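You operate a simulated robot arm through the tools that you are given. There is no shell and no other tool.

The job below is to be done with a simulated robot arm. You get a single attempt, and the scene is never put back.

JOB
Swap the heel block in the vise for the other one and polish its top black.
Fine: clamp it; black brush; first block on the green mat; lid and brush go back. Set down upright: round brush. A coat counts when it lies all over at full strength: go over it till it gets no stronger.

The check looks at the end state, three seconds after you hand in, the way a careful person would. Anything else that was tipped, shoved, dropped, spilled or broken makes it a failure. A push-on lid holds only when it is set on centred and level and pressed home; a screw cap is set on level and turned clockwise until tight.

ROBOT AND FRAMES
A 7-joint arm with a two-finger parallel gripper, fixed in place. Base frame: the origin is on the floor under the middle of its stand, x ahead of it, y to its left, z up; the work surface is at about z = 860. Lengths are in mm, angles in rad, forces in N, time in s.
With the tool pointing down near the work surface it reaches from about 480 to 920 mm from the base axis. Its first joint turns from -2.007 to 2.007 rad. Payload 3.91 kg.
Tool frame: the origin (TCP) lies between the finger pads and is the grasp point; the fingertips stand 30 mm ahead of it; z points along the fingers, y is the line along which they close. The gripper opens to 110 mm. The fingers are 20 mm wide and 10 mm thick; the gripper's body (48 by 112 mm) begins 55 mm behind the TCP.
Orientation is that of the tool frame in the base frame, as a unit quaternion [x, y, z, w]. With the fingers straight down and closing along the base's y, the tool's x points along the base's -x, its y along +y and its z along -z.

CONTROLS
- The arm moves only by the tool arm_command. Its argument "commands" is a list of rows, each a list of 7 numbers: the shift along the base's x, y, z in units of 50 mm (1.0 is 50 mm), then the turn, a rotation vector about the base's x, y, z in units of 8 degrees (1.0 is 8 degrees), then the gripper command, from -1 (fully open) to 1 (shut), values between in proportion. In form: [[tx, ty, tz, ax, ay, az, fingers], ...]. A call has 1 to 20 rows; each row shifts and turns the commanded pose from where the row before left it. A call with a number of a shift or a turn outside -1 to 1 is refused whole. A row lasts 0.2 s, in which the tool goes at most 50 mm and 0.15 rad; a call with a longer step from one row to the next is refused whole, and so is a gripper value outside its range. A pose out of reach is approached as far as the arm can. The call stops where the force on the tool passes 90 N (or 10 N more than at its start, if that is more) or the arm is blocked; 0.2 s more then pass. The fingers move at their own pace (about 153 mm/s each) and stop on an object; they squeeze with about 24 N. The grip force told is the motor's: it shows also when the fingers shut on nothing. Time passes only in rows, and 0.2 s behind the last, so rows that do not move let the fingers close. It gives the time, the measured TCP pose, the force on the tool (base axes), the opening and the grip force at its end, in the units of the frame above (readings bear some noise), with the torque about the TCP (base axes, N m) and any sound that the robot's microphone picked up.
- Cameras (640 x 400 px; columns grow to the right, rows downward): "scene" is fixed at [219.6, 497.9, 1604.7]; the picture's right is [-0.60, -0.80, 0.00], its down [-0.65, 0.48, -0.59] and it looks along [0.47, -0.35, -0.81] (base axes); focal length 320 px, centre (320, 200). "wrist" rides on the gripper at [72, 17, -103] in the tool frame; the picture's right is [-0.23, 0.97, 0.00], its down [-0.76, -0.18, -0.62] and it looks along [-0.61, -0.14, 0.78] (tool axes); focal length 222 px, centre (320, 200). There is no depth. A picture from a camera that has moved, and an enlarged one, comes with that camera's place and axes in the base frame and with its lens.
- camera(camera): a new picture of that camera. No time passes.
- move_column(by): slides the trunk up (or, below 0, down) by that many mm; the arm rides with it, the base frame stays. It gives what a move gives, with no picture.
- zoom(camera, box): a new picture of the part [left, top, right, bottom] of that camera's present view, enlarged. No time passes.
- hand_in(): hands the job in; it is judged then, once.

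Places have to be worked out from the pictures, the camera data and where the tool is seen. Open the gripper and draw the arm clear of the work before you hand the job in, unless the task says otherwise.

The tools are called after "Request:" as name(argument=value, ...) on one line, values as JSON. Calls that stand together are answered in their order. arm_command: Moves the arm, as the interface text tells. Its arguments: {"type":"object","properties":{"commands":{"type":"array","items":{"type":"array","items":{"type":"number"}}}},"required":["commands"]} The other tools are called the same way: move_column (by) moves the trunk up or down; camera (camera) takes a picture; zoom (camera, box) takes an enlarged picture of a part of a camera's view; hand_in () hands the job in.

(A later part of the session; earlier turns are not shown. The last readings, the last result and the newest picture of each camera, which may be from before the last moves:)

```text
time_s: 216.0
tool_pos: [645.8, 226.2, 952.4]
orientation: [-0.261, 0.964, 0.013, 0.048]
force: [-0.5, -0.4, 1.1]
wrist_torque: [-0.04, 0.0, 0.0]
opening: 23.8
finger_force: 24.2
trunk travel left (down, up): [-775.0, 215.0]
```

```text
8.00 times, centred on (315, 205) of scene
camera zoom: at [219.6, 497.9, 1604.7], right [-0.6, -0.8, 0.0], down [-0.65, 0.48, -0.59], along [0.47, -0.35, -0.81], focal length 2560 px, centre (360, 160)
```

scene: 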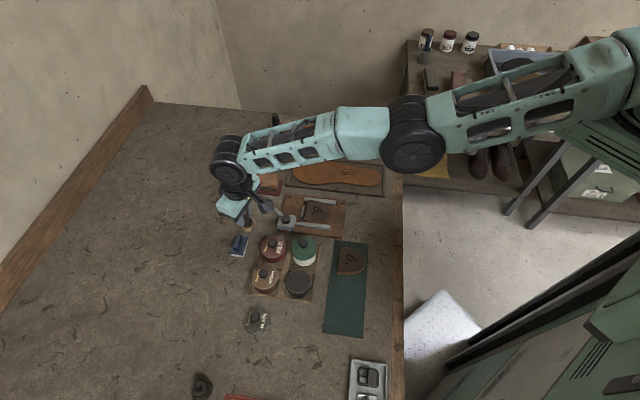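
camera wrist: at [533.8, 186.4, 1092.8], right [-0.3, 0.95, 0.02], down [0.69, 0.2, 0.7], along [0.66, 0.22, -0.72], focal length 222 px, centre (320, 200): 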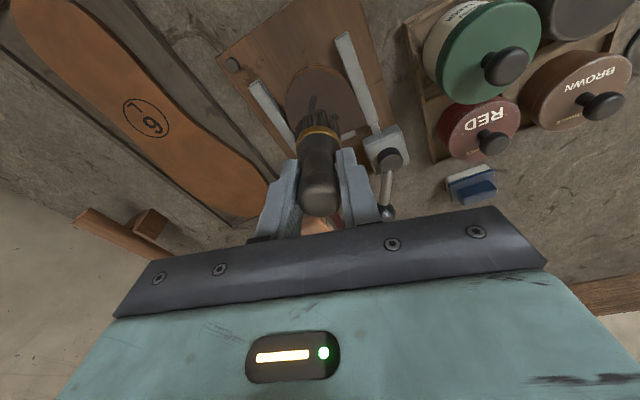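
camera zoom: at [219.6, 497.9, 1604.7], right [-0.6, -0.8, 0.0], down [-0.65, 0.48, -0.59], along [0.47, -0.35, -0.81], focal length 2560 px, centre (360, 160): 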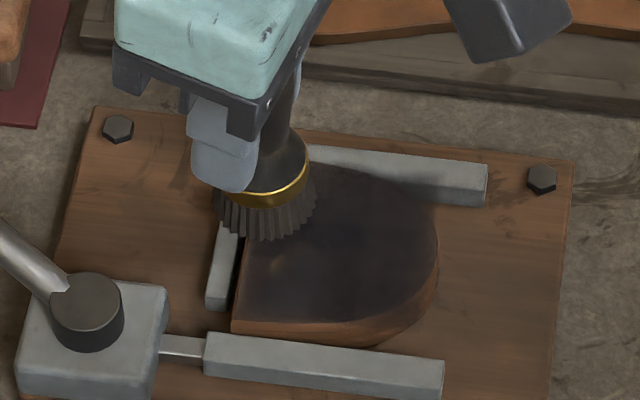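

The coat is nearly even; pressure in the last strips was light (1 N). I take the next load and will press a bit more.

Request:
arm_command(commands=[[0, 0, 0.3, 0, 0, 0, 1], [0, 0, 0.6, 0, 0, 0, 1], [0, 0, 0.55, 0, 0, 0, 1], [-0.673, 0.577, 0, 0, 0, 0, 1], [-0.673, 0.577, 0, 0, 0, 0, 1], [-0.673, 0.577, 0, 0, 0, 0, 1], [-0.673, 0.577, 0, 0, 0, 0, 1], [-0.673, 0.577, 0, 0, 0, 0, 1], [0, 0, -0.7, 0, 0, 0, 1], [0, 0, -0.55, 0, 0, 0, 1], [0, 0, -0.16, 0, 0, 0, 1], [0, 0, -0.03, 0, 0, 0, 1], [0.08, 0, 0, 0, 0, 0, 1], [-0.08, 0.06, 0, 0, 0, 0, 1], [-0.08, -0.06, 0, 0, 0, 0, 1], [0.08, -0.06, 0, 0, 0, 0, 1], [0, 0.06, 0, 0, 0, 0, 1], [0, 0, 0, 0, 0, 0, 1]])

Request:
camera(camera="wrist")

```text
time_s: 219.8
tool_pos: [476.7, 372.5, 952.7]
orientation: [-0.261, 0.964, 0.014, 0.05]
force: [3.7, 3.1, 42.0]
wrist_torque: [0.2, -0.2, 0.03]
opening: 25.2
finger_force: 24.2
trunk travel left (down, up): [-775.0, 215.0]
```

```text
taken
camera wrist: at [396.6, 344.0, 1049.4], right [-0.3, 0.95, 0.03], down [0.69, 0.2, 0.7], along [0.66, 0.22, -0.71], focal length 222 px, centre (320, 200)
```

wrist: 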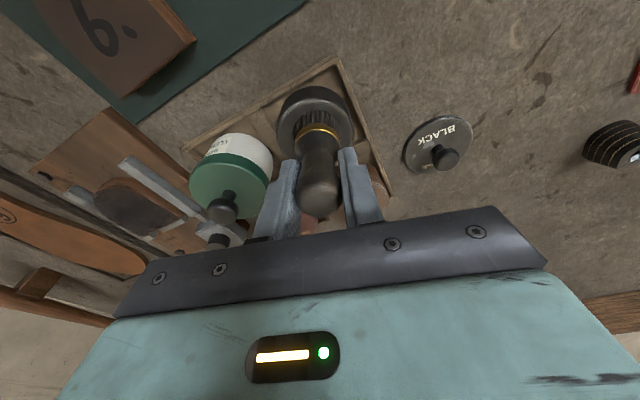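

Loaded and seated firmly. I return to the block and repeat perimeter and strips with slightly more pressure.

Request:
arm_command(commands=[[0, 0, 0.2, 0, 0, 0, 1], [0, 0, 0.6, 0, 0, 0, 1], [0, 0, 0.6, 0, 0, 0, 1], [0.685, -0.5685, 0, 0, 0, 0, 1], [0.685, -0.5685, 0, 0, 0, 0, 1], [0.685, -0.5685, 0, 0, 0, 0, 1], [0.685, -0.5685, 0, 0, 0, 0, 1], [0, 0, -0.8, 0, 0, 0, 1], [0, 0, -0.5, 0, 0, 0, 1], [0, 0, -0.17, 0, 0, 0, 1], [-0.172, -0.1675, 0, 0, 0, 0, 1], [-0.151, -0.189, 0, 0, 0, 0, 1], [-0.1234, -0.2459, 0, 0, 0, 0, 1], [-0.06, -0.254, 0, 0, 0, 0, 1], [0.0107, -0.2688, 0, 0, 0, 0, 1], [0.1106, -0.1994, 0, 0, 0, 0, 1], [0.197, -0.0874, 0, 0, 0, 0, 1], [0.2263, -0.003, 0, 0, 0, 0, 1], [0.2552, 0.0534, 0, 0, 0, 0, 1], [0.249, 0.117, 0, 0, 0, 0, 1]])

Request:
arm_command(commands=[[0.1927, 0.146, 0, 0, 0, 0, 1], [0.1718, 0.1675, 0, 0, 0, 0, 1], [-0.2234, 0.2291, 0, 0, 0, 0, 1], [-0.2234, 0.2291, 0, 0, 0, 0, 1], [-0.2234, 0.2291, 0, 0, 0, 0, 1], [-0.2234, 0.2291, 0, 0, 0, 0, 1], [-0.088, -0.2534, 0, 0, 0, 0, 1], [-0.329, -0.321, 0, 0, 0, 0, 1], [-0.2, -0.195, 0, 0, 0, 0, 1], [0.12, -0.22, 0, 0, 0, 0, 1], [0.372, 0.363, 0, 0, 0, 0, 1], [0.372, 0.363, 0, 0, 0, 0, 1], [0.1675, -0.1718, 0, 0, 0, 0, 1], [-0.372, -0.363, 0, 0, 0, 0, 1], [-0.372, -0.363, 0, 0, 0, 0, 1], [0.2535, -0.088, 0, 0, 0, 0, 1], [0.329, 0.321, 0, 0, 0, 0, 1], [0.329, 0.321, 0, 0, 0, 0, 1], [0, 0, 0, 0, 0, 0, 1]])

Request:
zoom(camera="wrist", box=[220, 20, 440, 170])

```text
time_s: 224.0
tool_pos: [639.8, 193.5, 948.9]
orientation: [-0.261, 0.964, 0.011, 0.048]
force: [-8.0, -7.1, 23.6]
wrist_torque: [-0.37, 0.61, 0.05]
opening: 25.6
finger_force: 24.0
trunk travel left (down, up): [-775.0, 215.0]
```

```text
time_s: 228.0
tool_pos: [641.7, 226.2, 948.9]
orientation: [-0.261, 0.964, 0.012, 0.048]
force: [-3.0, -7.2, 15.9]
wrist_torque: [-0.45, 0.31, 0.03]
opening: 25.3
finger_force: 24.4
trunk travel left (down, up): [-775.0, 215.0]
```

```text
2.67 times, centred on (330, 95) of wrist
camera zoom: at [561.9, 198.1, 1045.6], right [-0.3, 0.95, 0.02], down [0.69, 0.2, 0.7], along [0.66, 0.22, -0.72], focal length 592 px, centre (293, 480)
```

zoom: 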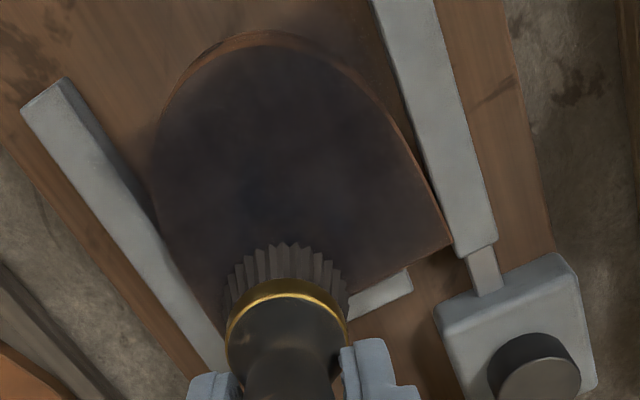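

Good contact this round (16–24 N). I lift clear and inspect the whole top.

Request:
arm_command(commands=[[0, 0, 0.3, 0, 0, 0, 1], [0, 0, 0.6, 0, 0, 0, 1], [0, 0, 0.55, 0, 0, 0, 1], [0.3, 0.5, 0, 0, 0, 0, 1], [0, 0, 0, 0, 0, 0, 1]])

Request:
zoom(camera="wrist", box=[220, 0, 440, 150])

Request:
zoom(camera="scene", box=[290, 185, 340, 225])

```text
time_s: 229.2
tool_pos: [658.0, 250.9, 1019.0]
orientation: [-0.261, 0.964, 0.013, 0.049]
force: [-0.5, 0.4, 0.3]
wrist_torque: [0.02, -0.01, -0.01]
opening: 23.2
finger_force: 24.1
trunk travel left (down, up): [-775.0, 215.0]
```

```text
2.67 times, centred on (330, 75) of wrist
camera zoom: at [578.7, 222.8, 1116.1], right [-0.3, 0.95, 0.02], down [0.69, 0.2, 0.7], along [0.66, 0.22, -0.72], focal length 592 px, centre (293, 533)
```

zoom: 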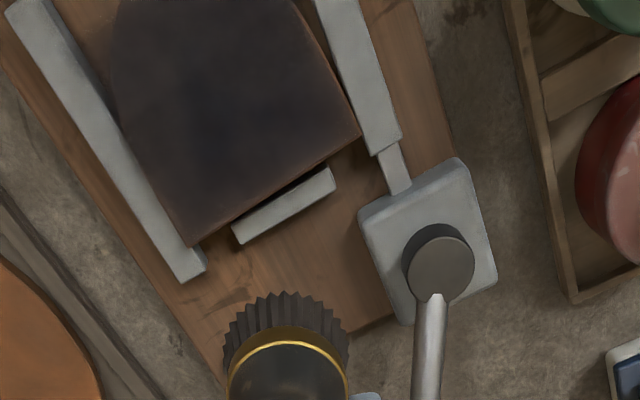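

```text
10.00 times, centred on (315, 205) of scene
camera zoom: at [219.6, 497.9, 1604.7], right [-0.6, -0.8, 0.0], down [-0.65, 0.48, -0.59], along [0.47, -0.35, -0.81], focal length 3200 px, centre (370, 150)
```

zoom: 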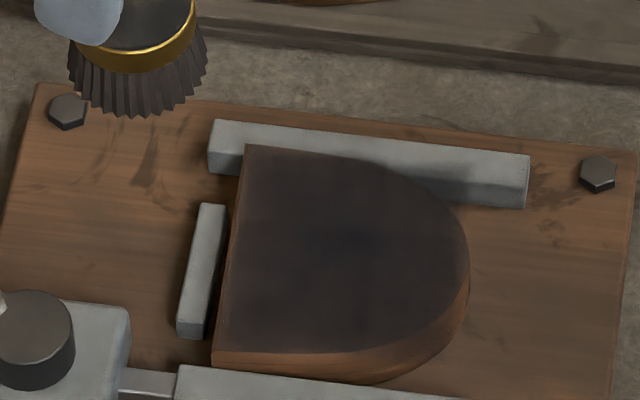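

Nearly uniform now; the two corners at the flat edge are still slightly brownish. I take another load for these.

Request:
arm_command(commands=[[-0.722, 0.484, 0, 0, 0, 0, 1], [-0.722, 0.484, 0, 0, 0, 0, 1], [-0.722, 0.484, 0, 0, 0, 0, 1], [-0.722, 0.484, 0, 0, 0, 0, 1], [-0.722, 0.484, 0, 0, 0, 0, 1], [0, 0, -0.7, 0, 0, 0, 1], [0, 0, -0.45, 0, 0, 0, 1], [0, 0, -0.14, 0, 0, 0, 1], [0, 0, -0.03, 0, 0, 0, 1], [0.08, 0, 0, 0, 0, 0, 1], [-0.08, 0.06, 0, 0, 0, 0, 1], [-0.08, -0.06, 0, 0, 0, 0, 1], [0.08, -0.06, 0, 0, 0, 0, 1], [0, 0.06, 0, 0, 0, 0, 1], [0, 0, 0, 0, 0, 0, 1]])

```text
time_s: 232.4
tool_pos: [476.1, 373.3, 956.0]
orientation: [-0.262, 0.964, 0.013, 0.049]
force: [-6.1, 2.0, 31.6]
wrist_torque: [0.15, 0.42, -0.02]
opening: 23.1
finger_force: 24.2
trunk travel left (down, up): [-775.0, 215.0]
```

I go to the corner near the moving jaw and work the flat edge and both corners.

Request:
arm_command(commands=[[0, 0, 0.2, 0, 0, 0, 1], [0, 0, 0.6, 0, 0, 0, 1], [0, 0, 0.6, 0, 0, 0, 1], [0.6875, -0.578, 0, 0, 0, 0, 1], [0.6875, -0.578, 0, 0, 0, 0, 1], [0.6875, -0.578, 0, 0, 0, 0, 1], [0.6875, -0.578, 0, 0, 0, 0, 1], [0, 0, -0.8, 0, 0, 0, 1], [0, 0, -0.55, 0, 0, 0, 1], [0, 0, -0.19, 0, 0, 0, 1], [-0.1146, -0.1117, 0, 0, 0, 0, 1], [0.1411, -0.0301, 0, 0, 0, 0, 1], [0.0297, 0.1128, 0, 0, 0, 0, 1], [0.2094, -0.2148, 0, 0, 0, 0, 1], [0.2094, -0.2148, 0, 0, 0, 0, 1], [0.2094, -0.2148, 0, 0, 0, 0, 1], [0.2094, -0.2148, 0, 0, 0, 0, 1], [-0.1289, -0.1256, 0, 0, 0, 0, 1], [-0.0547, 0.1421, 0, 0, 0, 0, 1], [0.1414, -0.0018, 0, 0, 0, 0, 1]])

Request:
arm_command(commands=[[-0.2255, 0.0594, 0, 0, 0, 0, 1], [-0.2094, 0.2148, 0, 0, 0, 0, 1], [-0.2094, 0.2148, 0, 0, 0, 0, 1], [-0.2094, 0.2148, 0, 0, 0, 0, 1], [0.0021, 0.1697, 0, 0, 0, 0, 1], [-0.172, -0.1675, 0, 0, 0, 0, 1], [-0.151, -0.189, 0, 0, 0, 0, 1], [-0.1234, -0.2459, 0, 0, 0, 0, 1], [-0.06, -0.254, 0, 0, 0, 0, 1], [0.0107, -0.2688, 0, 0, 0, 0, 1], [0.1106, -0.1994, 0, 0, 0, 0, 1], [0.197, -0.0874, 0, 0, 0, 0, 1], [0.2263, -0.003, 0, 0, 0, 0, 1], [0.2552, 0.0534, 0, 0, 0, 0, 1], [0.249, 0.117, 0, 0, 0, 0, 1], [0.1927, 0.146, 0, 0, 0, 0, 1], [0, 0, 0, 0, 0, 0, 1]])

Request:
zoom(camera="wrist", box=[220, 20, 440, 170])

```text
time_s: 236.6
tool_pos: [657.3, 210.9, 948.5]
orientation: [-0.261, 0.964, 0.011, 0.049]
force: [-0.2, -17.2, 39.2]
wrist_torque: [-1.01, 0.22, 0.09]
opening: 26.0
finger_force: 24.0
trunk travel left (down, up): [-775.0, 215.0]
```

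```text
time_s: 240.2
tool_pos: [652.8, 200.1, 947.6]
orientation: [-0.262, 0.964, 0.012, 0.049]
force: [-4.7, -9.0, 25.6]
wrist_torque: [-0.48, 0.43, 0.09]
opening: 26.6
finger_force: 24.0
trunk travel left (down, up): [-775.0, 215.0]
```

```text
2.67 times, centred on (330, 95) of wrist
camera zoom: at [572.4, 173.3, 1043.7], right [-0.3, 0.96, 0.02], down [0.69, 0.2, 0.7], along [0.66, 0.22, -0.72], focal length 592 px, centre (293, 480)
```

zoom: 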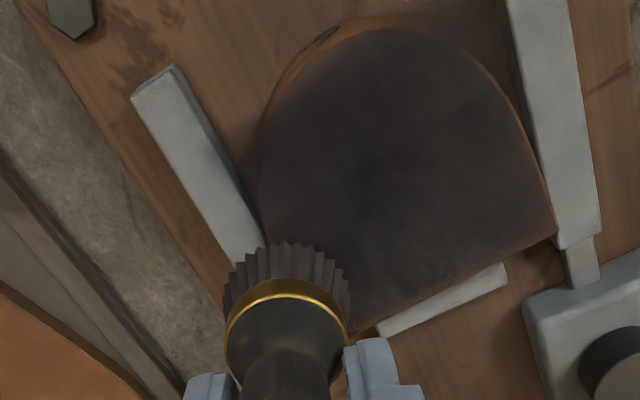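

I ease the pressure by a millimetre and add the interior strips with this load.

Request:
arm_command(commands=[[-0.025, 0.2549, 0.02, 0, 0, 0, 1], [-0.358, -0.349, 0, 0, 0, 0, 1], [-0.3834, -0.1224, 0, 0, 0, 0, 1], [0.329, 0.321, 0, 0, 0, 0, 1], [0.329, 0.321, 0, 0, 0, 0, 1], [-0.1396, 0.1432, 0, 0, 0, 0, 1], [-0.3866, -0.3769, 0, 0, 0, 0, 1], [-0.3866, -0.3769, 0, 0, 0, 0, 1], [-0.1675, 0.1718, 0, 0, 0, 0, 1], [0.3866, 0.3769, 0, 0, 0, 0, 1], [0.3866, 0.3769, 0, 0, 0, 0, 1], [-0.1536, 0.1575, 0, 0, 0, 0, 1], [-0.3437, -0.335, 0, 0, 0, 0, 1], [-0.3437, -0.335, 0, 0, 0, 0, 1], [-0.011, 0.2406, 0, 0, 0, 0, 1], [0.2864, 0.2792, 0, 0, 0, 0, 1], [0.2864, 0.2792, 0, 0, 0, 0, 1], [0, 0, 0, 0, 0, 0, 1]])

Request:
arm_command(commands=[[0, 0, 0.3, 0, 0, 0, 1], [0, 0, 0.6, 0, 0, 0, 1], [0, 0, 0.55, 0, 0, 0, 1], [0.7, 0.2, 0, 0, 0, 0, 1], [0.3, 0.1, 0, 0, 0, 0, 1], [0, 0, 0, 0, 0, 0, 1]])

Request:
zoom(camera="wrist", box=[220, 0, 440, 150])

Request:
zoom(camera="scene", box=[290, 185, 340, 225])

```text
time_s: 244.0
tool_pos: [615.8, 253.3, 948.5]
orientation: [-0.262, 0.964, 0.013, 0.049]
force: [-6.4, -4.2, 24.0]
wrist_torque: [-0.4, 0.54, -0.01]
opening: 25.9
finger_force: 24.5
trunk travel left (down, up): [-775.0, 215.0]
```

```text
time_s: 245.4
tool_pos: [666.8, 269.2, 1019.3]
orientation: [-0.262, 0.964, 0.012, 0.048]
force: [-0.5, -0.4, -0.5]
wrist_torque: [0.01, 0.01, 0.0]
opening: 23.2
finger_force: 23.9
trunk travel left (down, up): [-775.0, 215.0]
```

```text
2.67 times, centred on (330, 75) of wrist
camera zoom: at [587.3, 241.5, 1116.0], right [-0.3, 0.95, 0.02], down [0.69, 0.2, 0.7], along [0.66, 0.22, -0.72], focal length 592 px, centre (293, 533)
```

zoom: 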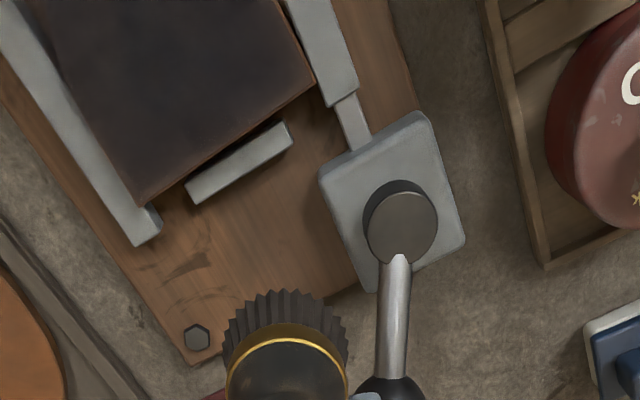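

```text
10.00 times, centred on (315, 205) of scene
camera zoom: at [219.6, 497.9, 1604.7], right [-0.6, -0.8, 0.0], down [-0.65, 0.48, -0.59], along [0.47, -0.35, -0.81], focal length 3200 px, centre (370, 150)
```

zoom: 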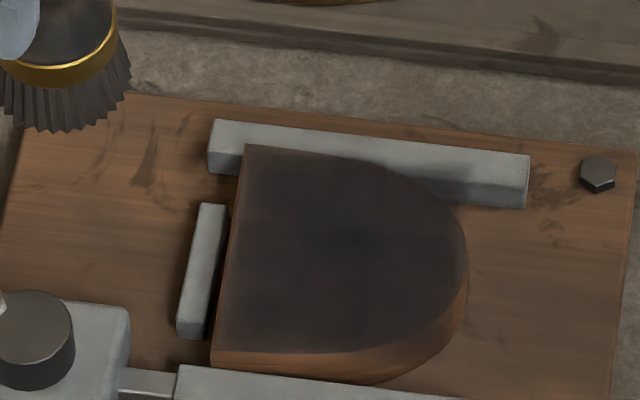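

I look closer at the flat-edge corners from this vantage.

Request:
zoom(camera="wrist", box=[230, 10, 330, 85])

Request:
zoom(camera="scene", box=[298, 193, 332, 222])

```text
5.33 times, centred on (280, 48) of wrist
camera zoom: at [587.3, 241.5, 1116.0], right [-0.3, 0.95, 0.02], down [0.69, 0.2, 0.7], along [0.66, 0.22, -0.72], focal length 1185 px, centre (533, 1013)
```

zoom: 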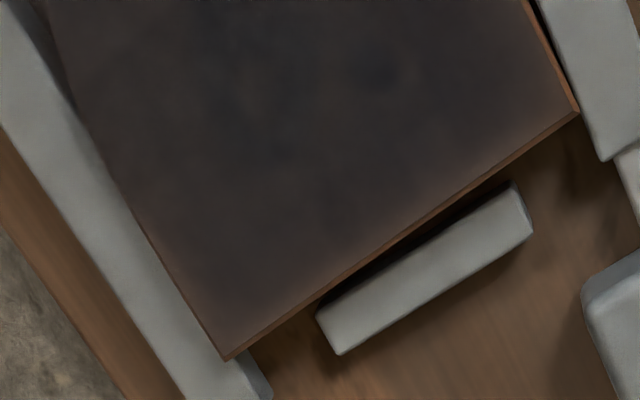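

```text
13.79 times, centred on (315, 208) of scene
camera zoom: at [219.6, 497.9, 1604.7], right [-0.6, -0.8, 0.0], down [-0.65, 0.48, -0.59], along [0.47, -0.35, -0.81], focal length 4414 px, centre (389, 97)
```

zoom: 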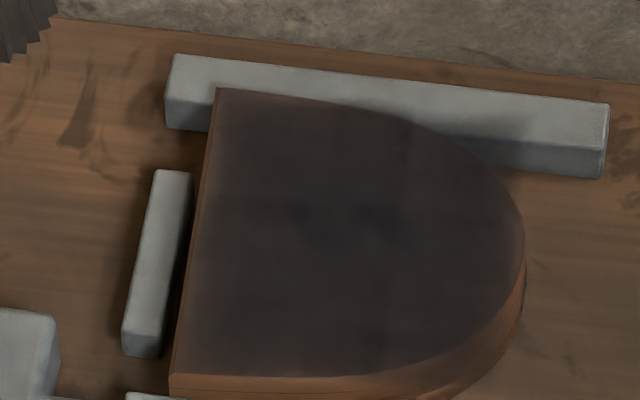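

The strongest places are blue-black; the flat-edge corners are a touch browner. I continue with further loads, going right over the edges and corners.

Request:
arm_command(commands=[[-0.759, 0.411, 0, 0, 0, 0, 1], [-0.759, 0.411, 0, 0, 0, 0, 1], [-0.759, 0.411, 0, 0, 0, 0, 1], [-0.759, 0.411, 0, 0, 0, 0, 1], [-0.759, 0.411, 0, 0, 0, 0, 1], [0, 0, -0.7, 0, 0, 0, 1], [0, 0, -0.45, 0, 0, 0, 1], [0, 0, -0.14, 0, 0, 0, 1], [0, 0, -0.03, 0, 0, 0, 1], [0.08, 0, 0, 0, 0, 0, 1], [-0.08, 0.06, 0, 0, 0, 0, 1], [-0.08, -0.06, 0, 0, 0, 0, 1], [0.08, -0.06, 0, 0, 0, 0, 1], [0, 0.06, 0, 0, 0, 0, 1], [0, 0, 0, 0, 0, 0, 1]])

Request:
zoom(camera="wrist", box=[250, 60, 390, 170])

```text
time_s: 248.6
tool_pos: [476.1, 371.4, 956.3]
orientation: [-0.262, 0.964, 0.013, 0.049]
force: [-5.3, 0.7, 33.2]
wrist_torque: [-0.02, 0.29, -0.02]
opening: 23.3
finger_force: 23.7
trunk travel left (down, up): [-775.0, 215.0]
```

```text
3.64 times, centred on (320, 115) of wrist
camera zoom: at [396.2, 343.9, 1052.3], right [-0.3, 0.95, 0.02], down [0.69, 0.2, 0.7], along [0.66, 0.22, -0.72], focal length 808 px, centre (320, 509)
```

zoom: 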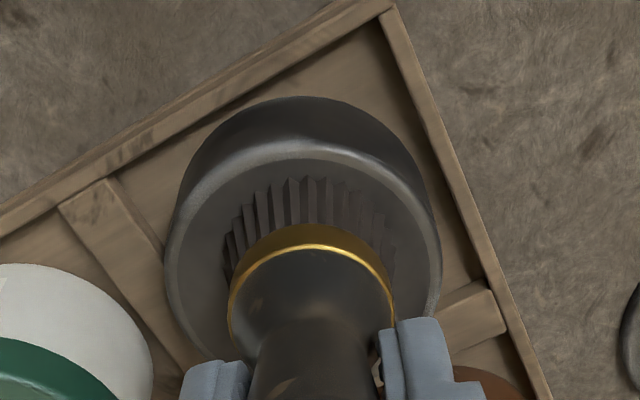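

Loaded again. I go along the edges with the brush centred on the rim.

Request:
arm_command(commands=[[0, 0, 0.2, 0, 0, 0, 1], [0, 0, 0.6, 0, 0, 0, 1], [0, 0, 0.6, 0, 0, 0, 1], [0.685, -0.553, 0, 0, 0, 0, 1], [0.685, -0.553, 0, 0, 0, 0, 1], [0.685, -0.553, 0, 0, 0, 0, 1], [0.685, -0.553, 0, 0, 0, 0, 1], [0, 0, -0.8, 0, 0, 0, 1], [0, 0, -0.55, 0, 0, 0, 1], [0, 0, -0.17, 0, 0, 0, 1], [0.1954, -0.2005, 0, 0, 0, 0, 1], [0.1954, -0.2005, 0, 0, 0, 0, 1], [0.1954, -0.2005, 0, 0, 0, 0, 1], [0.1954, -0.2005, 0, 0, 0, 0, 1], [0.1815, -0.186, 0, 0, 0, 0, 1], [-0.1718, -0.1675, 0, 0, 0, 0, 1], [-0.1858, -0.1532, 0, 0, 0, 0, 1], [-0.2207, -0.1174, 0, 0, 0, 0, 1], [-0.2413, -0.0677, 0, 0, 0, 0, 1], [-0.2406, -0.011, 0, 0, 0, 0, 1]])

Request:
arm_command(commands=[[-0.2468, 0.0527, 0, 0, 0, 0, 1], [-0.1679, 0.1435, 0, 0, 0, 0, 1], [-0.0537, 0.227, 0, 0, 0, 0, 1], [0.0172, 0.2402, 0, 0, 0, 0, 1], [0.0737, 0.2395, 0, 0, 0, 0, 1], [0.116, 0.2248, 0, 0, 0, 0, 1], [0.1509, 0.189, 0, 0, 0, 0, 1], [0.1718, 0.1675, 0, 0, 0, 0, 1], [0.068, -0.213, 0, 0, 0, 0, 1], [0.2094, -0.2148, 0, 0, 0, 0, 1], [0.2094, -0.2148, 0, 0, 0, 0, 1], [0.2094, -0.2148, 0, 0, 0, 0, 1], [0.1675, -0.1718, 0, 0, 0, 0, 1], [-0.3107, 0.0322, 0, 0, 0, 0, 1], [-0.2094, 0.2148, 0, 0, 0, 0, 1], [-0.2094, 0.2148, 0, 0, 0, 0, 1], [-0.2094, 0.2148, 0, 0, 0, 0, 1], [0, 0, 0, 0, 0, 0, 1]])

Request:
zoom(camera="wrist", box=[220, 20, 440, 170])

```text
time_s: 252.8
tool_pos: [609.7, 185.1, 949.7]
orientation: [-0.261, 0.964, 0.013, 0.05]
force: [12.6, -1.0, 32.6]
wrist_torque: [0.07, -0.45, -0.06]
opening: 24.6
finger_force: 24.3
trunk travel left (down, up): [-775.0, 215.0]
```

```text
time_s: 256.6
tool_pos: [607.3, 240.6, 949.5]
orientation: [-0.262, 0.964, 0.012, 0.049]
force: [2.0, -3.5, 9.3]
wrist_torque: [-0.22, 0.01, 0.04]
opening: 25.1
finger_force: 23.9
trunk travel left (down, up): [-775.0, 215.0]
```

```text
2.67 times, centred on (330, 95) of wrist
camera zoom: at [528.4, 213.2, 1045.9], right [-0.3, 0.95, 0.02], down [0.69, 0.2, 0.7], along [0.66, 0.22, -0.72], focal length 592 px, centre (293, 480)
```

zoom: 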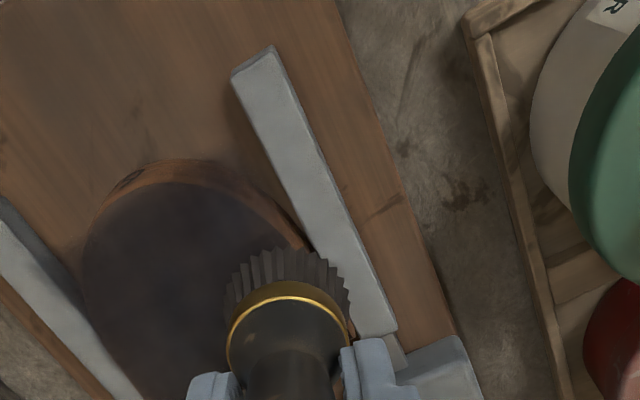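

I add crosswise strips with the rest of this load, then lift and compare.

Request:
arm_command(commands=[[-0.1862, -0.1815, 0, 0, 0, 0, 1], [0.2234, -0.2291, 0, 0, 0, 0, 1], [0.2234, -0.2291, 0, 0, 0, 0, 1], [0.2234, -0.2291, 0, 0, 0, 0, 1], [-0.242, -0.1242, 0, 0, 0, 0, 1], [-0.1954, 0.2005, 0, 0, 0, 0, 1], [-0.1954, 0.2005, 0, 0, 0, 0, 1], [-0.1954, 0.2005, 0, 0, 0, 0, 1], [-0.0036, -0.2828, 0, 0, 0, 0, 1], [0.1675, -0.1718, 0, 0, 0, 0, 1], [0.1675, -0.1718, 0, 0, 0, 0, 1], [-0.1245, 0.2137, 0, 0, 0, 0, 1], [0.3437, 0.335, 0, 0, 0, 0, 1], [0.3437, 0.335, 0, 0, 0, 0, 1], [0, 0, 0, 0, 0, 0, 1]])

Request:
arm_command(commands=[[0, 0, 0.3, 0, 0, 0, 1], [0, 0, 0.6, 0, 0, 0, 1], [0, 0, 0.55, 0, 0, 0, 1], [0.6, 0.6, 0, 0, 0, 0, 1], [0, 0, 0, 0, 0, 0, 1]])

Request:
zoom(camera="wrist", box=[220, 0, 340, 85])

Request:
zoom(camera="scene", box=[298, 193, 332, 222])

```text
time_s: 259.8
tool_pos: [635.6, 235.0, 949.2]
orientation: [-0.261, 0.964, 0.012, 0.049]
force: [-5.7, -6.1, 22.3]
wrist_torque: [-0.5, 0.56, 0.03]
opening: 25.3
finger_force: 23.8
trunk travel left (down, up): [-775.0, 215.0]
```

```text
time_s: 261.0
tool_pos: [668.8, 264.0, 1020.8]
orientation: [-0.261, 0.964, 0.012, 0.048]
force: [-0.7, 0.4, -0.2]
wrist_torque: [-0.01, 0.01, 0.04]
opening: 23.1
finger_force: 24.0
trunk travel left (down, up): [-775.0, 215.0]
```

```text
4.71 times, centred on (280, 42) of wrist
camera zoom: at [588.2, 236.2, 1117.6], right [-0.3, 0.95, 0.02], down [0.69, 0.2, 0.7], along [0.66, 0.22, -0.72], focal length 1045 px, centre (508, 941)
```

zoom: 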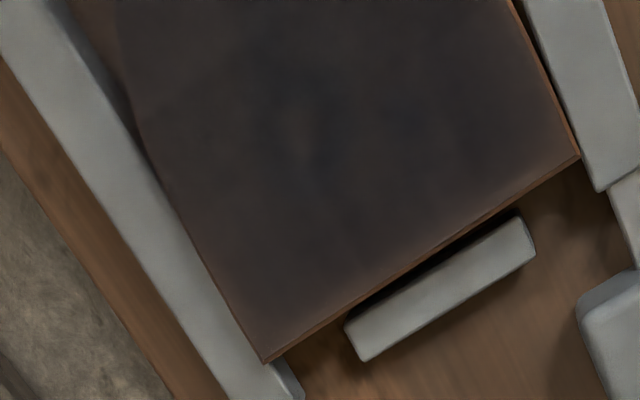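

```text
13.79 times, centred on (315, 208) of scene
camera zoom: at [219.6, 497.9, 1604.7], right [-0.6, -0.8, 0.0], down [-0.65, 0.48, -0.59], along [0.47, -0.35, -0.81], focal length 4414 px, centre (389, 97)
```

zoom: 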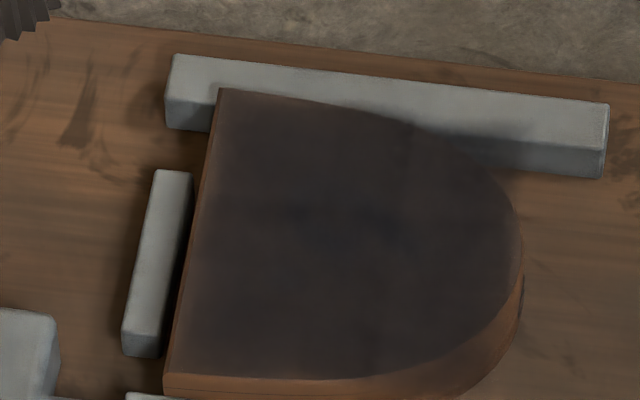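

Only slight variations are left. The block seems to have turned by about a degree under the stroke forces, so I'll press more lightly. One more load.

Request:
arm_command(commands=[[-0.767, 0.432, 0, 0, 0, 0, 1], [-0.767, 0.432, 0, 0, 0, 0, 1], [-0.767, 0.432, 0, 0, 0, 0, 1], [-0.767, 0.432, 0, 0, 0, 0, 1], [-0.767, 0.432, 0, 0, 0, 0, 1], [0, 0, -0.7, 0, 0, 0, 1], [0, 0, -0.45, 0, 0, 0, 1], [0, 0, -0.15, 0, 0, 0, 1], [0, 0, -0.03, 0, 0, 0, 1], [0.08, 0, 0, 0, 0, 0, 1], [-0.08, 0.06, 0, 0, 0, 0, 1], [-0.08, -0.06, 0, 0, 0, 0, 1], [0.08, -0.06, 0, 0, 0, 0, 1], [0, 0.06, 0, 0, 0, 0, 1], [0, 0, 0, 0, 0, 0, 1]])

Request:
zoom(camera="wrist", box=[250, 60, 390, 170])

Request:
zoom(camera="scene", box=[235, 150, 355, 250])

```text
time_s: 264.2
tool_pos: [472.4, 373.2, 956.1]
orientation: [-0.262, 0.964, 0.013, 0.049]
force: [-7.8, 0.0, 25.5]
wrist_torque: [-0.02, 0.49, 0.0]
opening: 23.0
finger_force: 24.1
trunk travel left (down, up): [-775.0, 215.0]
```

```text
3.64 times, centred on (320, 115) of wrist
camera zoom: at [393.2, 344.9, 1052.8], right [-0.3, 0.95, 0.02], down [0.69, 0.2, 0.7], along [0.66, 0.22, -0.72], focal length 808 px, centre (320, 509)
```

zoom: 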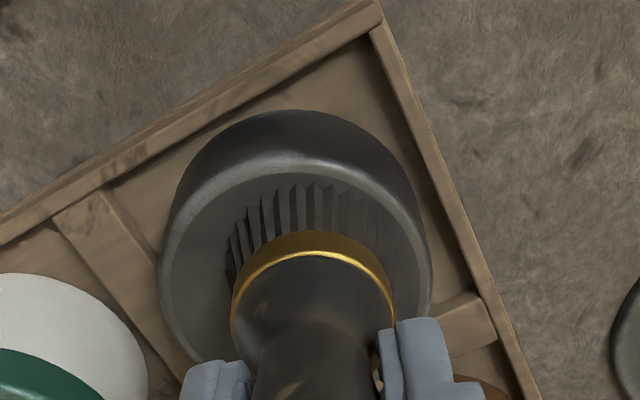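

```text
4.00 times, centred on (295, 200) of scene
camera zoom: at [219.6, 497.9, 1604.7], right [-0.6, -0.8, 0.0], down [-0.65, 0.48, -0.59], along [0.47, -0.35, -0.81], focal length 1280 px, centre (420, 200)
```

zoom: 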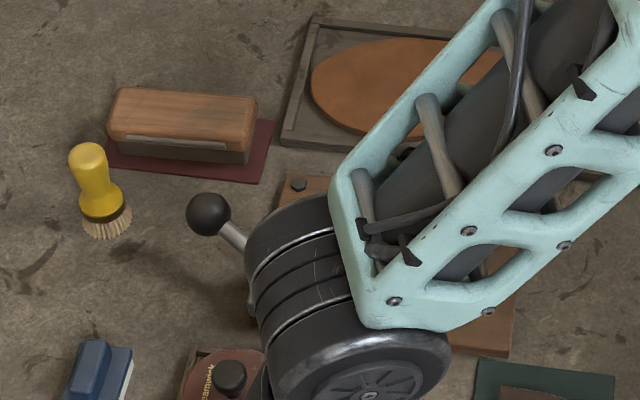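

Back to the block with lighter pressure, beginning at the flat edge.

Request:
arm_command(commands=[[0, 0, 0.2, 0, 0, 0, 1], [0, 0, 0.6, 0, 0, 0, 1], [0, 0, 0.6, 0, 0, 0, 1], [0.705, -0.577, 0, 0, 0, 0, 1], [0.705, -0.577, 0, 0, 0, 0, 1], [0.705, -0.577, 0, 0, 0, 0, 1], [0.705, -0.577, 0, 0, 0, 0, 1], [0, 0, -0.8, 0, 0, 0, 1], [0, 0, -0.5, 0, 0, 0, 1], [0, 0, -0.18, 0, 0, 0, 1], [0.2094, -0.2148, 0, 0, 0, 0, 1], [0.2094, -0.2148, 0, 0, 0, 0, 1], [0.2094, -0.2148, 0, 0, 0, 0, 1], [0.2094, -0.2148, 0, 0, 0, 0, 1], [-0.0727, -0.1547, 0, 0, 0, 0, 1], [-0.0831, 0.1425, 0, 0, 0, 0, 1], [0.1836, -0.0164, 0, 0, 0, 0, 1], [-0.1718, -0.1675, 0, 0, 0, 0, 1], [-0.1858, -0.1532, 0, 0, 0, 0, 1], [-0.2277, -0.1103, 0, 0, 0, 0, 1]])

Request:
arm_command(commands=[[-0.227, -0.0537, 0, 0, 0, 0, 1], [0.315, 0.307, 0, 0, 0, 0, 1], [0.315, 0.307, 0, 0, 0, 0, 1], [-0.1256, 0.1289, 0, 0, 0, 0, 1], [-0.3723, -0.363, 0, 0, 0, 0, 1], [-0.3723, -0.363, 0, 0, 0, 0, 1], [-0.1396, 0.1432, 0, 0, 0, 0, 1], [0.3723, 0.363, 0, 0, 0, 0, 1], [0.3723, 0.363, 0, 0, 0, 0, 1], [-0.1396, 0.1432, 0, 0, 0, 0, 1], [-0.3723, -0.363, 0, 0, 0, 0, 1], [-0.3723, -0.363, 0, 0, 0, 0, 1], [-0.1256, 0.1289, 0, 0, 0, 0, 1], [0.3723, 0.363, 0, 0, 0, 0, 1], [0.3723, 0.363, 0, 0, 0, 0, 1], [-0.1396, 0.1432, 0, 0, 0, 0, 1], [-0.2864, -0.2792, 0, 0, 0, 0, 1], [-0.2864, -0.2792, 0, 0, 0, 0, 1]])

Request:
arm_command(commands=[[-0.05, -0.26, 0, 0, 0, 0, 1], [0.0107, -0.2388, 0, 0, 0, 0, 1], [0.1106, -0.1994, 0, 0, 0, 0, 1], [0.197, -0.0874, 0, 0, 0, 0, 1], [0.2263, -0.003, 0, 0, 0, 0, 1], [0, 0, 0.3, 0, 0, 0, 1], [0, 0, 0.6, 0, 0, 0, 1], [0.4, 0.5, 0.55, 0, 0, 0, 1], [0.4, 0.5, 0, 0, 0, 0, 1], [0, 0, 0, 0, 0, 0, 1]])

Request:
zoom(camera="wrist", box=[220, 0, 400, 110])

Request:
zoom(camera="scene", box=[298, 193, 332, 222])

```text
time_s: 268.4
tool_pos: [630.6, 192.3, 951.0]
orientation: [-0.261, 0.964, 0.013, 0.051]
force: [10.5, 4.8, 27.7]
wrist_torque: [0.48, -0.57, -0.07]
opening: 23.3
finger_force: 23.7
trunk travel left (down, up): [-775.0, 215.0]
```

```text
time_s: 272.2
tool_pos: [585.8, 226.7, 950.8]
orientation: [-0.262, 0.964, 0.013, 0.049]
force: [-0.3, 0.0, 1.3]
wrist_torque: [-0.01, 0.01, -0.01]
opening: 24.2
finger_force: 24.1
trunk travel left (down, up): [-775.0, 215.0]
```

```text
time_s: 274.4
tool_pos: [651.6, 238.6, 1024.7]
orientation: [-0.26, 0.964, 0.011, 0.048]
force: [-0.1, 0.9, -0.6]
wrist_torque: [0.03, 0.04, 0.01]
opening: 23.6
finger_force: 23.7
trunk travel left (down, up): [-775.0, 215.0]
```

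```text
3.56 times, centred on (310, 55) of wrist
camera zoom: at [572.3, 210.5, 1121.3], right [-0.3, 0.95, 0.02], down [0.69, 0.2, 0.7], along [0.66, 0.22, -0.72], focal length 790 px, centre (356, 716)
```

zoom: 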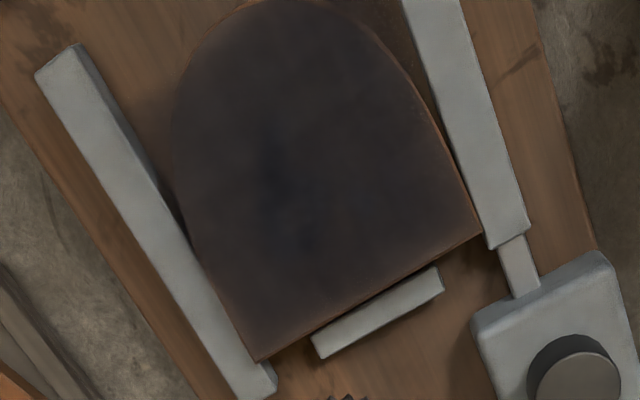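

```text
13.79 times, centred on (315, 208) of scene
camera zoom: at [219.6, 497.9, 1604.7], right [-0.6, -0.8, 0.0], down [-0.65, 0.48, -0.59], along [0.47, -0.35, -0.81], focal length 4414 px, centre (389, 97)
```

zoom: 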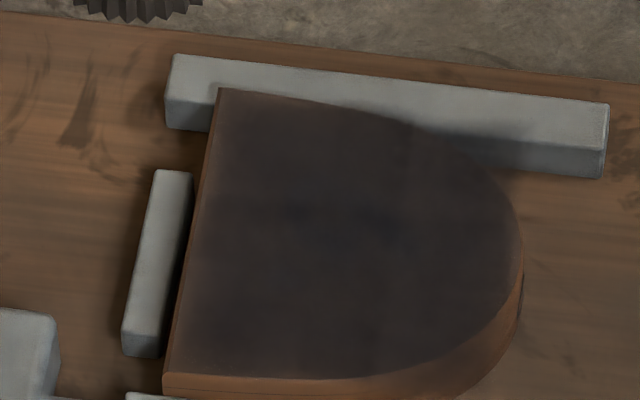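

I zoom closer on this view to judge the margins.

Request:
zoom(camera="wrist", box=[262, 0, 362, 62])

Request:
zoom(camera="wrist", box=[262, 50, 362, 112])

Request:
zoom(camera="scene", box=[335, 240, 375, 280])

```text
6.40 times, centred on (312, 31) of wrist
camera zoom: at [572.3, 210.5, 1121.3], right [-0.3, 0.95, 0.02], down [0.69, 0.2, 0.7], along [0.66, 0.22, -0.72], focal length 1422 px, centre (371, 1282)
```

zoom: 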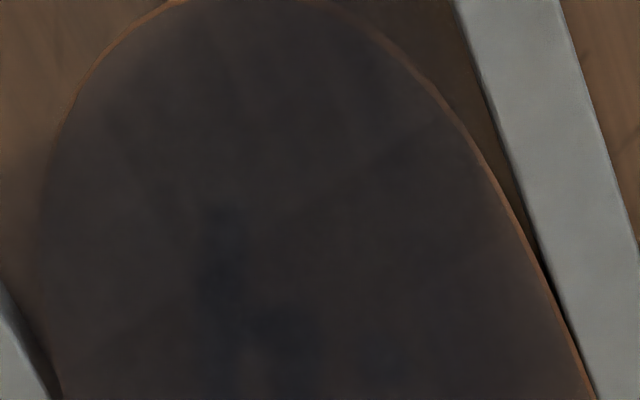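

```text
6.40 times, centred on (312, 81) of wrist
camera zoom: at [572.3, 210.5, 1121.3], right [-0.3, 0.95, 0.02], down [0.69, 0.2, 0.7], along [0.66, 0.22, -0.72], focal length 1422 px, centre (371, 962)
```

zoom: 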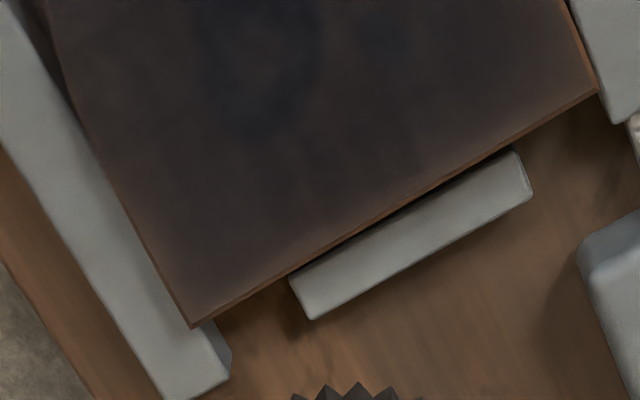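

```text
10.00 times, centred on (355, 260) of scene
camera zoom: at [219.6, 497.9, 1604.7], right [-0.6, -0.8, 0.0], down [-0.65, 0.48, -0.59], along [0.47, -0.35, -0.81], focal length 3200 px, centre (-30, -400)
```

zoom: 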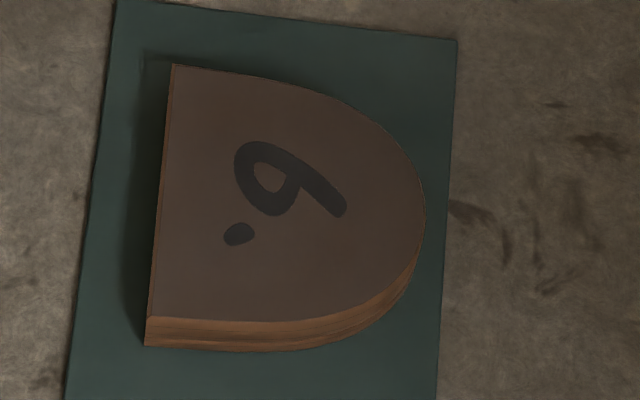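

The unpainted block on the mat is clearly lighter, so the coat is strong; the darkest patches are just the old "6" print beneath. I take one more load mainly for the rim and the two corners.

Request:
arm_command(commands=[[-0.698, 0.532, 0, 0, 0, 0, 1], [-0.698, 0.532, 0, 0, 0, 0, 1], [-0.698, 0.532, 0, 0, 0, 0, 1], [-0.698, 0.532, 0, 0, 0, 0, 1], [-0.69, 0.532, 0, 0, 0, 0, 1], [0, 0, -0.7, 0, 0, 0, 1], [0, 0, -0.5, 0, 0, 0, 1], [0, 0, -0.15, 0, 0, 0, 1], [0, 0, -0.03, 0, 0, 0, 1], [0.08, 0, 0, 0, 0, 0, 1], [-0.08, 0.06, 0, 0, 0, 0, 1], [-0.08, -0.06, 0, 0, 0, 0, 1], [0.08, -0.06, 0, 0, 0, 0, 1], [0.04, 0.06, 0, 0, 0, 0, 1], [0, 0, 0, 0, 0, 0, 1]])

Request:
zoom(camera="wrist", box=[250, 60, 390, 170])

```text
time_s: 277.6
tool_pos: [478.7, 368.4, 956.2]
orientation: [-0.262, 0.964, 0.013, 0.05]
force: [-10.7, -3.1, 28.2]
wrist_torque: [-0.08, 0.56, 0.01]
opening: 23.5
finger_force: 24.2
trunk travel left (down, up): [-775.0, 215.0]
```

```text
3.64 times, centred on (320, 115) of wrist
camera zoom: at [398.6, 341.5, 1052.0], right [-0.3, 0.95, 0.02], down [0.69, 0.2, 0.7], along [0.66, 0.22, -0.72], focal length 808 px, centre (320, 509)
```

zoom: 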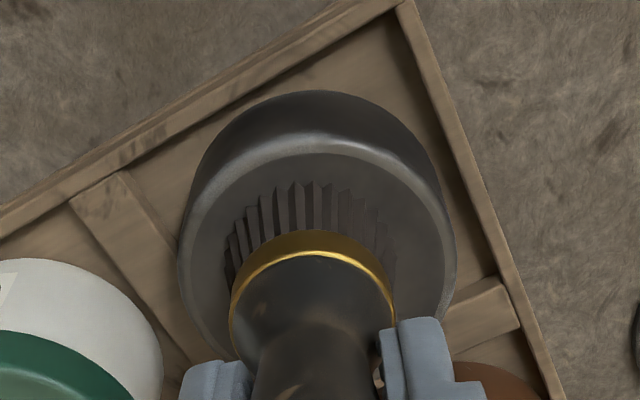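

Loaded. This time I start at the corner by the fixed jaw, dwell at both corners and go round the rim.

Request:
arm_command(commands=[[0, 0, 0.2, 0, 0, 0, 1], [0, 0, 0.6, 0, 0, 0, 1], [0, 0, 0.6, 0, 0, 0, 1], [0.722, -0.626, 0, 0, 0, 0, 1], [0.722, -0.626, 0, 0, 0, 0, 1], [0.722, -0.626, 0, 0, 0, 0, 1], [0.722, -0.626, 0, 0, 0, 0, 1], [0.722, -0.626, 0, 0, 0, 0, 1], [0, 0, -0.8, 0, 0, 0, 1], [0, 0, -0.5, 0, 0, 0, 1], [0, 0, -0.19, 0, 0, 0, 1], [-0.06, -0.06, 0, 0, 0, 0, 1], [0.06, 0.06, 0, 0, 0, 0, 1], [-0.1815, 0.186, 0, 0, 0, 0, 1], [-0.1815, 0.186, 0, 0, 0, 0, 1], [-0.1815, 0.186, 0, 0, 0, 0, 1], [-0.1815, 0.186, 0, 0, 0, 0, 1], [-0.1815, 0.186, 0, 0, 0, 0, 1], [-0.06, -0.06, 0, 0, 0, 0, 1], [0.06, 0.06, 0, 0, 0, 0, 1]])

Request:
arm_command(commands=[[-0.1858, -0.1532, 0, 0, 0, 0, 1], [-0.1435, -0.1679, 0, 0, 0, 0, 1], [-0.1017, -0.2109, 0, 0, 0, 0, 1], [-0.0594, -0.2255, 0, 0, 0, 0, 1], [-0.0242, -0.233, 0, 0, 0, 0, 1], [0.0254, -0.2266, 0, 0, 0, 0, 1], [0.1253, -0.1572, 0, 0, 0, 0, 1], [0.2185, -0.0522, 0, 0, 0, 0, 1], [0.2406, 0.011, 0, 0, 0, 0, 1], [0.227, 0.0537, 0, 0, 0, 0, 1], [0.2276, 0.1102, 0, 0, 0, 0, 1], [0.1858, 0.1532, 0, 0, 0, 0, 1], [0.1718, 0.1675, 0, 0, 0, 0, 1], [-0.2391, 0.102, 0, 0, 0, 0, 1], [-0.1954, 0.2005, 0, 0, 0, 0, 1], [-0.1954, 0.2005, 0, 0, 0, 0, 1], [-0.1954, 0.2005, 0, 0, 0, 0, 1], [-0.14, 0.143, 0, 0, 0, 0, 1], [0, 0, 0, 0, 0, 0, 1]])

Request:
arm_command(commands=[[0, 0, 0.3, 0, 0, 0, 1], [0, 0, 0.6, 0, 0, 0, 1], [0.4, 0, 0.55, 0, 0, 0, 1], [0.35, -0.35, 0, 0, 0, 0, 1], [0, 0, 0, 0, 0, 0, 1]])

Request:
zoom(camera="wrist", box=[220, 0, 400, 110])

Request:
zoom(camera="scene", box=[298, 193, 332, 222])

```text
time_s: 281.8
tool_pos: [610.6, 259.3, 951.4]
orientation: [-0.262, 0.964, 0.012, 0.048]
force: [-3.0, -8.1, 36.4]
wrist_torque: [-0.74, 0.0, -0.06]
opening: 23.6
finger_force: 23.7
trunk travel left (down, up): [-775.0, 215.0]
```

```text
time_s: 285.8
tool_pos: [611.5, 255.5, 949.5]
orientation: [-0.262, 0.964, 0.013, 0.05]
force: [2.2, -2.0, 12.2]
wrist_torque: [-0.22, -0.11, 0.02]
opening: 24.8
finger_force: 23.8
trunk travel left (down, up): [-775.0, 215.0]
```

```text
time_s: 287.0
tool_pos: [649.0, 237.9, 1022.1]
orientation: [-0.262, 0.964, 0.012, 0.049]
force: [-0.5, -0.3, -0.7]
wrist_torque: [0.01, 0.02, 0.0]
opening: 23.0
finger_force: 23.8
trunk travel left (down, up): [-775.0, 215.0]
```

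```text
3.56 times, centred on (310, 55) of wrist
camera zoom: at [568.7, 210.1, 1119.3], right [-0.3, 0.95, 0.02], down [0.69, 0.2, 0.7], along [0.66, 0.22, -0.72], focal length 790 px, centre (356, 716)
```

zoom: 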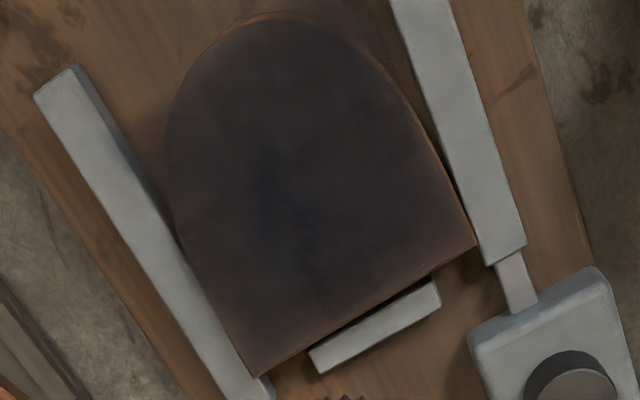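

```text
13.79 times, centred on (315, 208) of scene
camera zoom: at [219.6, 497.9, 1604.7], right [-0.6, -0.8, 0.0], down [-0.65, 0.48, -0.59], along [0.47, -0.35, -0.81], focal length 4414 px, centre (389, 97)
```

zoom: 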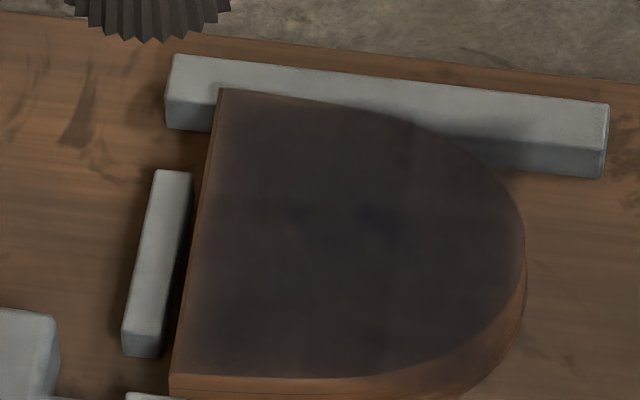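

Very even now, and the bristles hold their black after this round, which suggests the surface takes no more. I check the bristles.

Request:
zoom(camera="scene", box=[285, 165, 335, 205])

Request:
zoom(camera="wrist", box=[280, 90, 360, 150])

```text
10.00 times, centred on (310, 185) of scene
camera zoom: at [219.6, 497.9, 1604.7], right [-0.6, -0.8, 0.0], down [-0.65, 0.48, -0.59], along [0.47, -0.35, -0.81], focal length 3200 px, centre (420, 350)
```

zoom: 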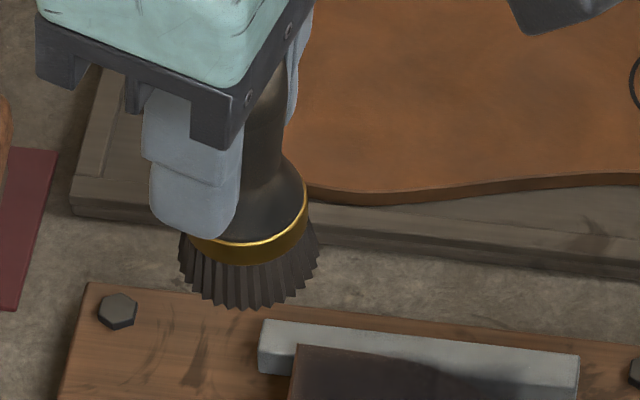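

```text
6.67 times, centred on (320, 120) of wrist
camera zoom: at [568.7, 210.1, 1119.3], right [-0.3, 0.95, 0.02], down [0.69, 0.2, 0.7], along [0.66, 0.22, -0.72], focal length 1481 px, centre (320, 733)
```

zoom: 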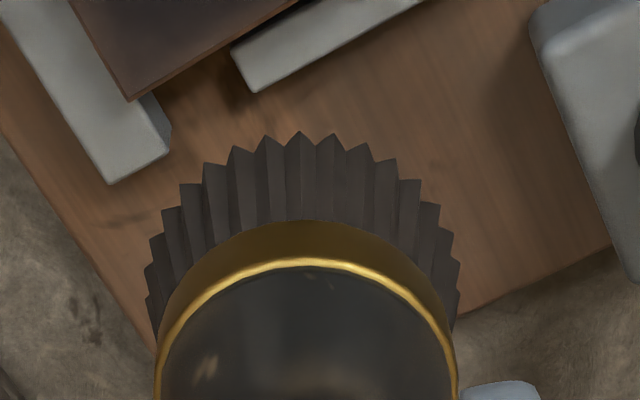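

They're still quite black, so I use this load for one more full pass over everything, lightly.

Request:
arm_command(commands=[[0.15, -0.49, 0, 0, 0, 0, 1], [0, 0, -0.8, 0, 0, 0, 1], [0, 0, -0.5, 0, 0, 0, 1], [0, 0, -0.13, 0, 0, 0, 1], [-0.06, -0.06, 0, 0, 0, 0, 1], [0.06, 0.06, 0, 0, 0, 0, 1], [-0.315, -0.307, 0, 0, 0, 0, 1], [-0.3272, -0.1514, 0, 0, 0, 0, 1], [-0.1256, 0.1289, 0, 0, 0, 0, 1], [0.2864, 0.2792, 0, 0, 0, 0, 1], [0.2864, 0.2792, 0, 0, 0, 0, 1], [-0.2094, 0.2148, 0, 0, 0, 0, 1], [-0.2864, -0.2792, 0, 0, 0, 0, 1], [-0.2864, -0.2792, 0, 0, 0, 0, 1], [-0.2864, -0.2792, 0, 0, 0, 0, 1], [-0.0956, 0.27, 0, 0, 0, 0, 1], [0.2578, 0.2513, 0, 0, 0, 0, 1], [0.2578, 0.2513, 0, 0, 0, 0, 1], [0.2578, 0.2513, 0, 0, 0, 0, 1], [-0.2234, 0.2291, 0, 0, 0, 0, 1]])

Request:
arm_command(commands=[[-0.06, 0, 0, 0, 0, 0, 1], [0.06, 0, 0, 0, 0, 0, 1], [-0.2864, -0.2792, 0, 0, 0, 0, 1], [-0.2445, -0.3222, 0, 0, 0, 0, 1], [-0.018, -0.2968, 0, 0, 0, 0, 1], [0.039, -0.2692, 0, 0, 0, 0, 1], [0.1393, -0.1715, 0, 0, 0, 0, 1], [0.2259, -0.0312, 0, 0, 0, 0, 1], [0.2549, 0.025, 0, 0, 0, 0, 1], [0.298, 0.0952, 0, 0, 0, 0, 1], [0.257, 0.1947, 0, 0, 0, 0, 1], [0.1862, 0.1815, 0, 0, 0, 0, 1], [-0.1815, 0.186, 0, 0, 0, 0, 1], [-0.1815, 0.186, 0, 0, 0, 0, 1], [-0.1815, 0.186, 0, 0, 0, 0, 1], [-0.1815, 0.186, 0, 0, 0, 0, 1], [-0.1815, 0.186, 0, 0, 0, 0, 1], [0, 0, 0, 0, 0, 0, 1]])

Request:
arm_command(commands=[[0, 0, 0.3, 0, 0, 0, 1], [0, 0, 0.6, 0, 0, 0, 1], [0.4, 0, 0.55, 0, 0, 0, 1], [0.35, -0.35, 0, 0, 0, 0, 1], [0, 0, 0, 0, 0, 0, 1]])

Request:
zoom(camera="wrist", box=[220, 0, 400, 110])

Request:
zoom(camera="scene", box=[298, 193, 332, 222])

```text
time_s: 291.2
tool_pos: [616.3, 257.6, 951.4]
orientation: [-0.262, 0.964, 0.014, 0.049]
force: [2.5, -1.9, 11.1]
wrist_torque: [-0.19, -0.15, 0.03]
opening: 23.9
finger_force: 23.8
trunk travel left (down, up): [-775.0, 215.0]
```

```text
time_s: 295.0
tool_pos: [611.8, 259.5, 951.4]
orientation: [-0.262, 0.964, 0.012, 0.049]
force: [-0.4, -0.9, 7.2]
wrist_torque: [-0.14, -0.06, 0.01]
opening: 23.3
finger_force: 24.1
trunk travel left (down, up): [-775.0, 215.0]
```

```text
time_s: 296.2
tool_pos: [651.2, 242.0, 1023.6]
orientation: [-0.261, 0.964, 0.013, 0.048]
force: [0.1, -0.6, -0.5]
wrist_torque: [-0.02, 0.01, 0.02]
opening: 23.3
finger_force: 23.9
trunk travel left (down, up): [-775.0, 215.0]
```

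```text
3.56 times, centred on (310, 55) of wrist
camera zoom: at [571.5, 213.9, 1119.7], right [-0.3, 0.95, 0.02], down [0.69, 0.2, 0.7], along [0.66, 0.22, -0.72], focal length 790 px, centre (356, 716)
```

zoom: 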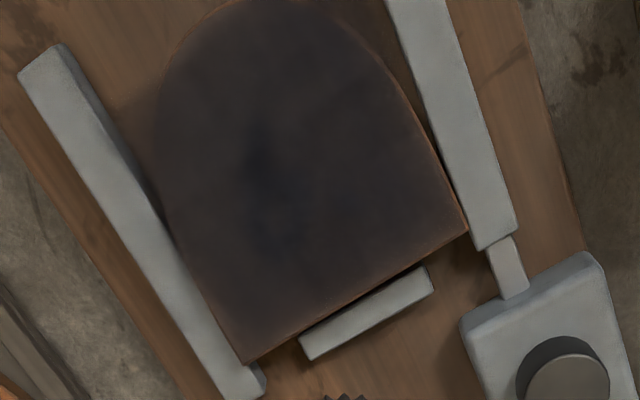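

```text
13.79 times, centred on (315, 208) of scene
camera zoom: at [219.6, 497.9, 1604.7], right [-0.6, -0.8, 0.0], down [-0.65, 0.48, -0.59], along [0.47, -0.35, -0.81], focal length 4414 px, centre (389, 97)
```

zoom: 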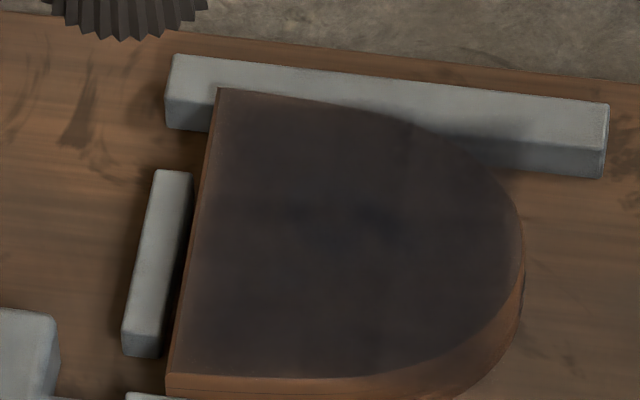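

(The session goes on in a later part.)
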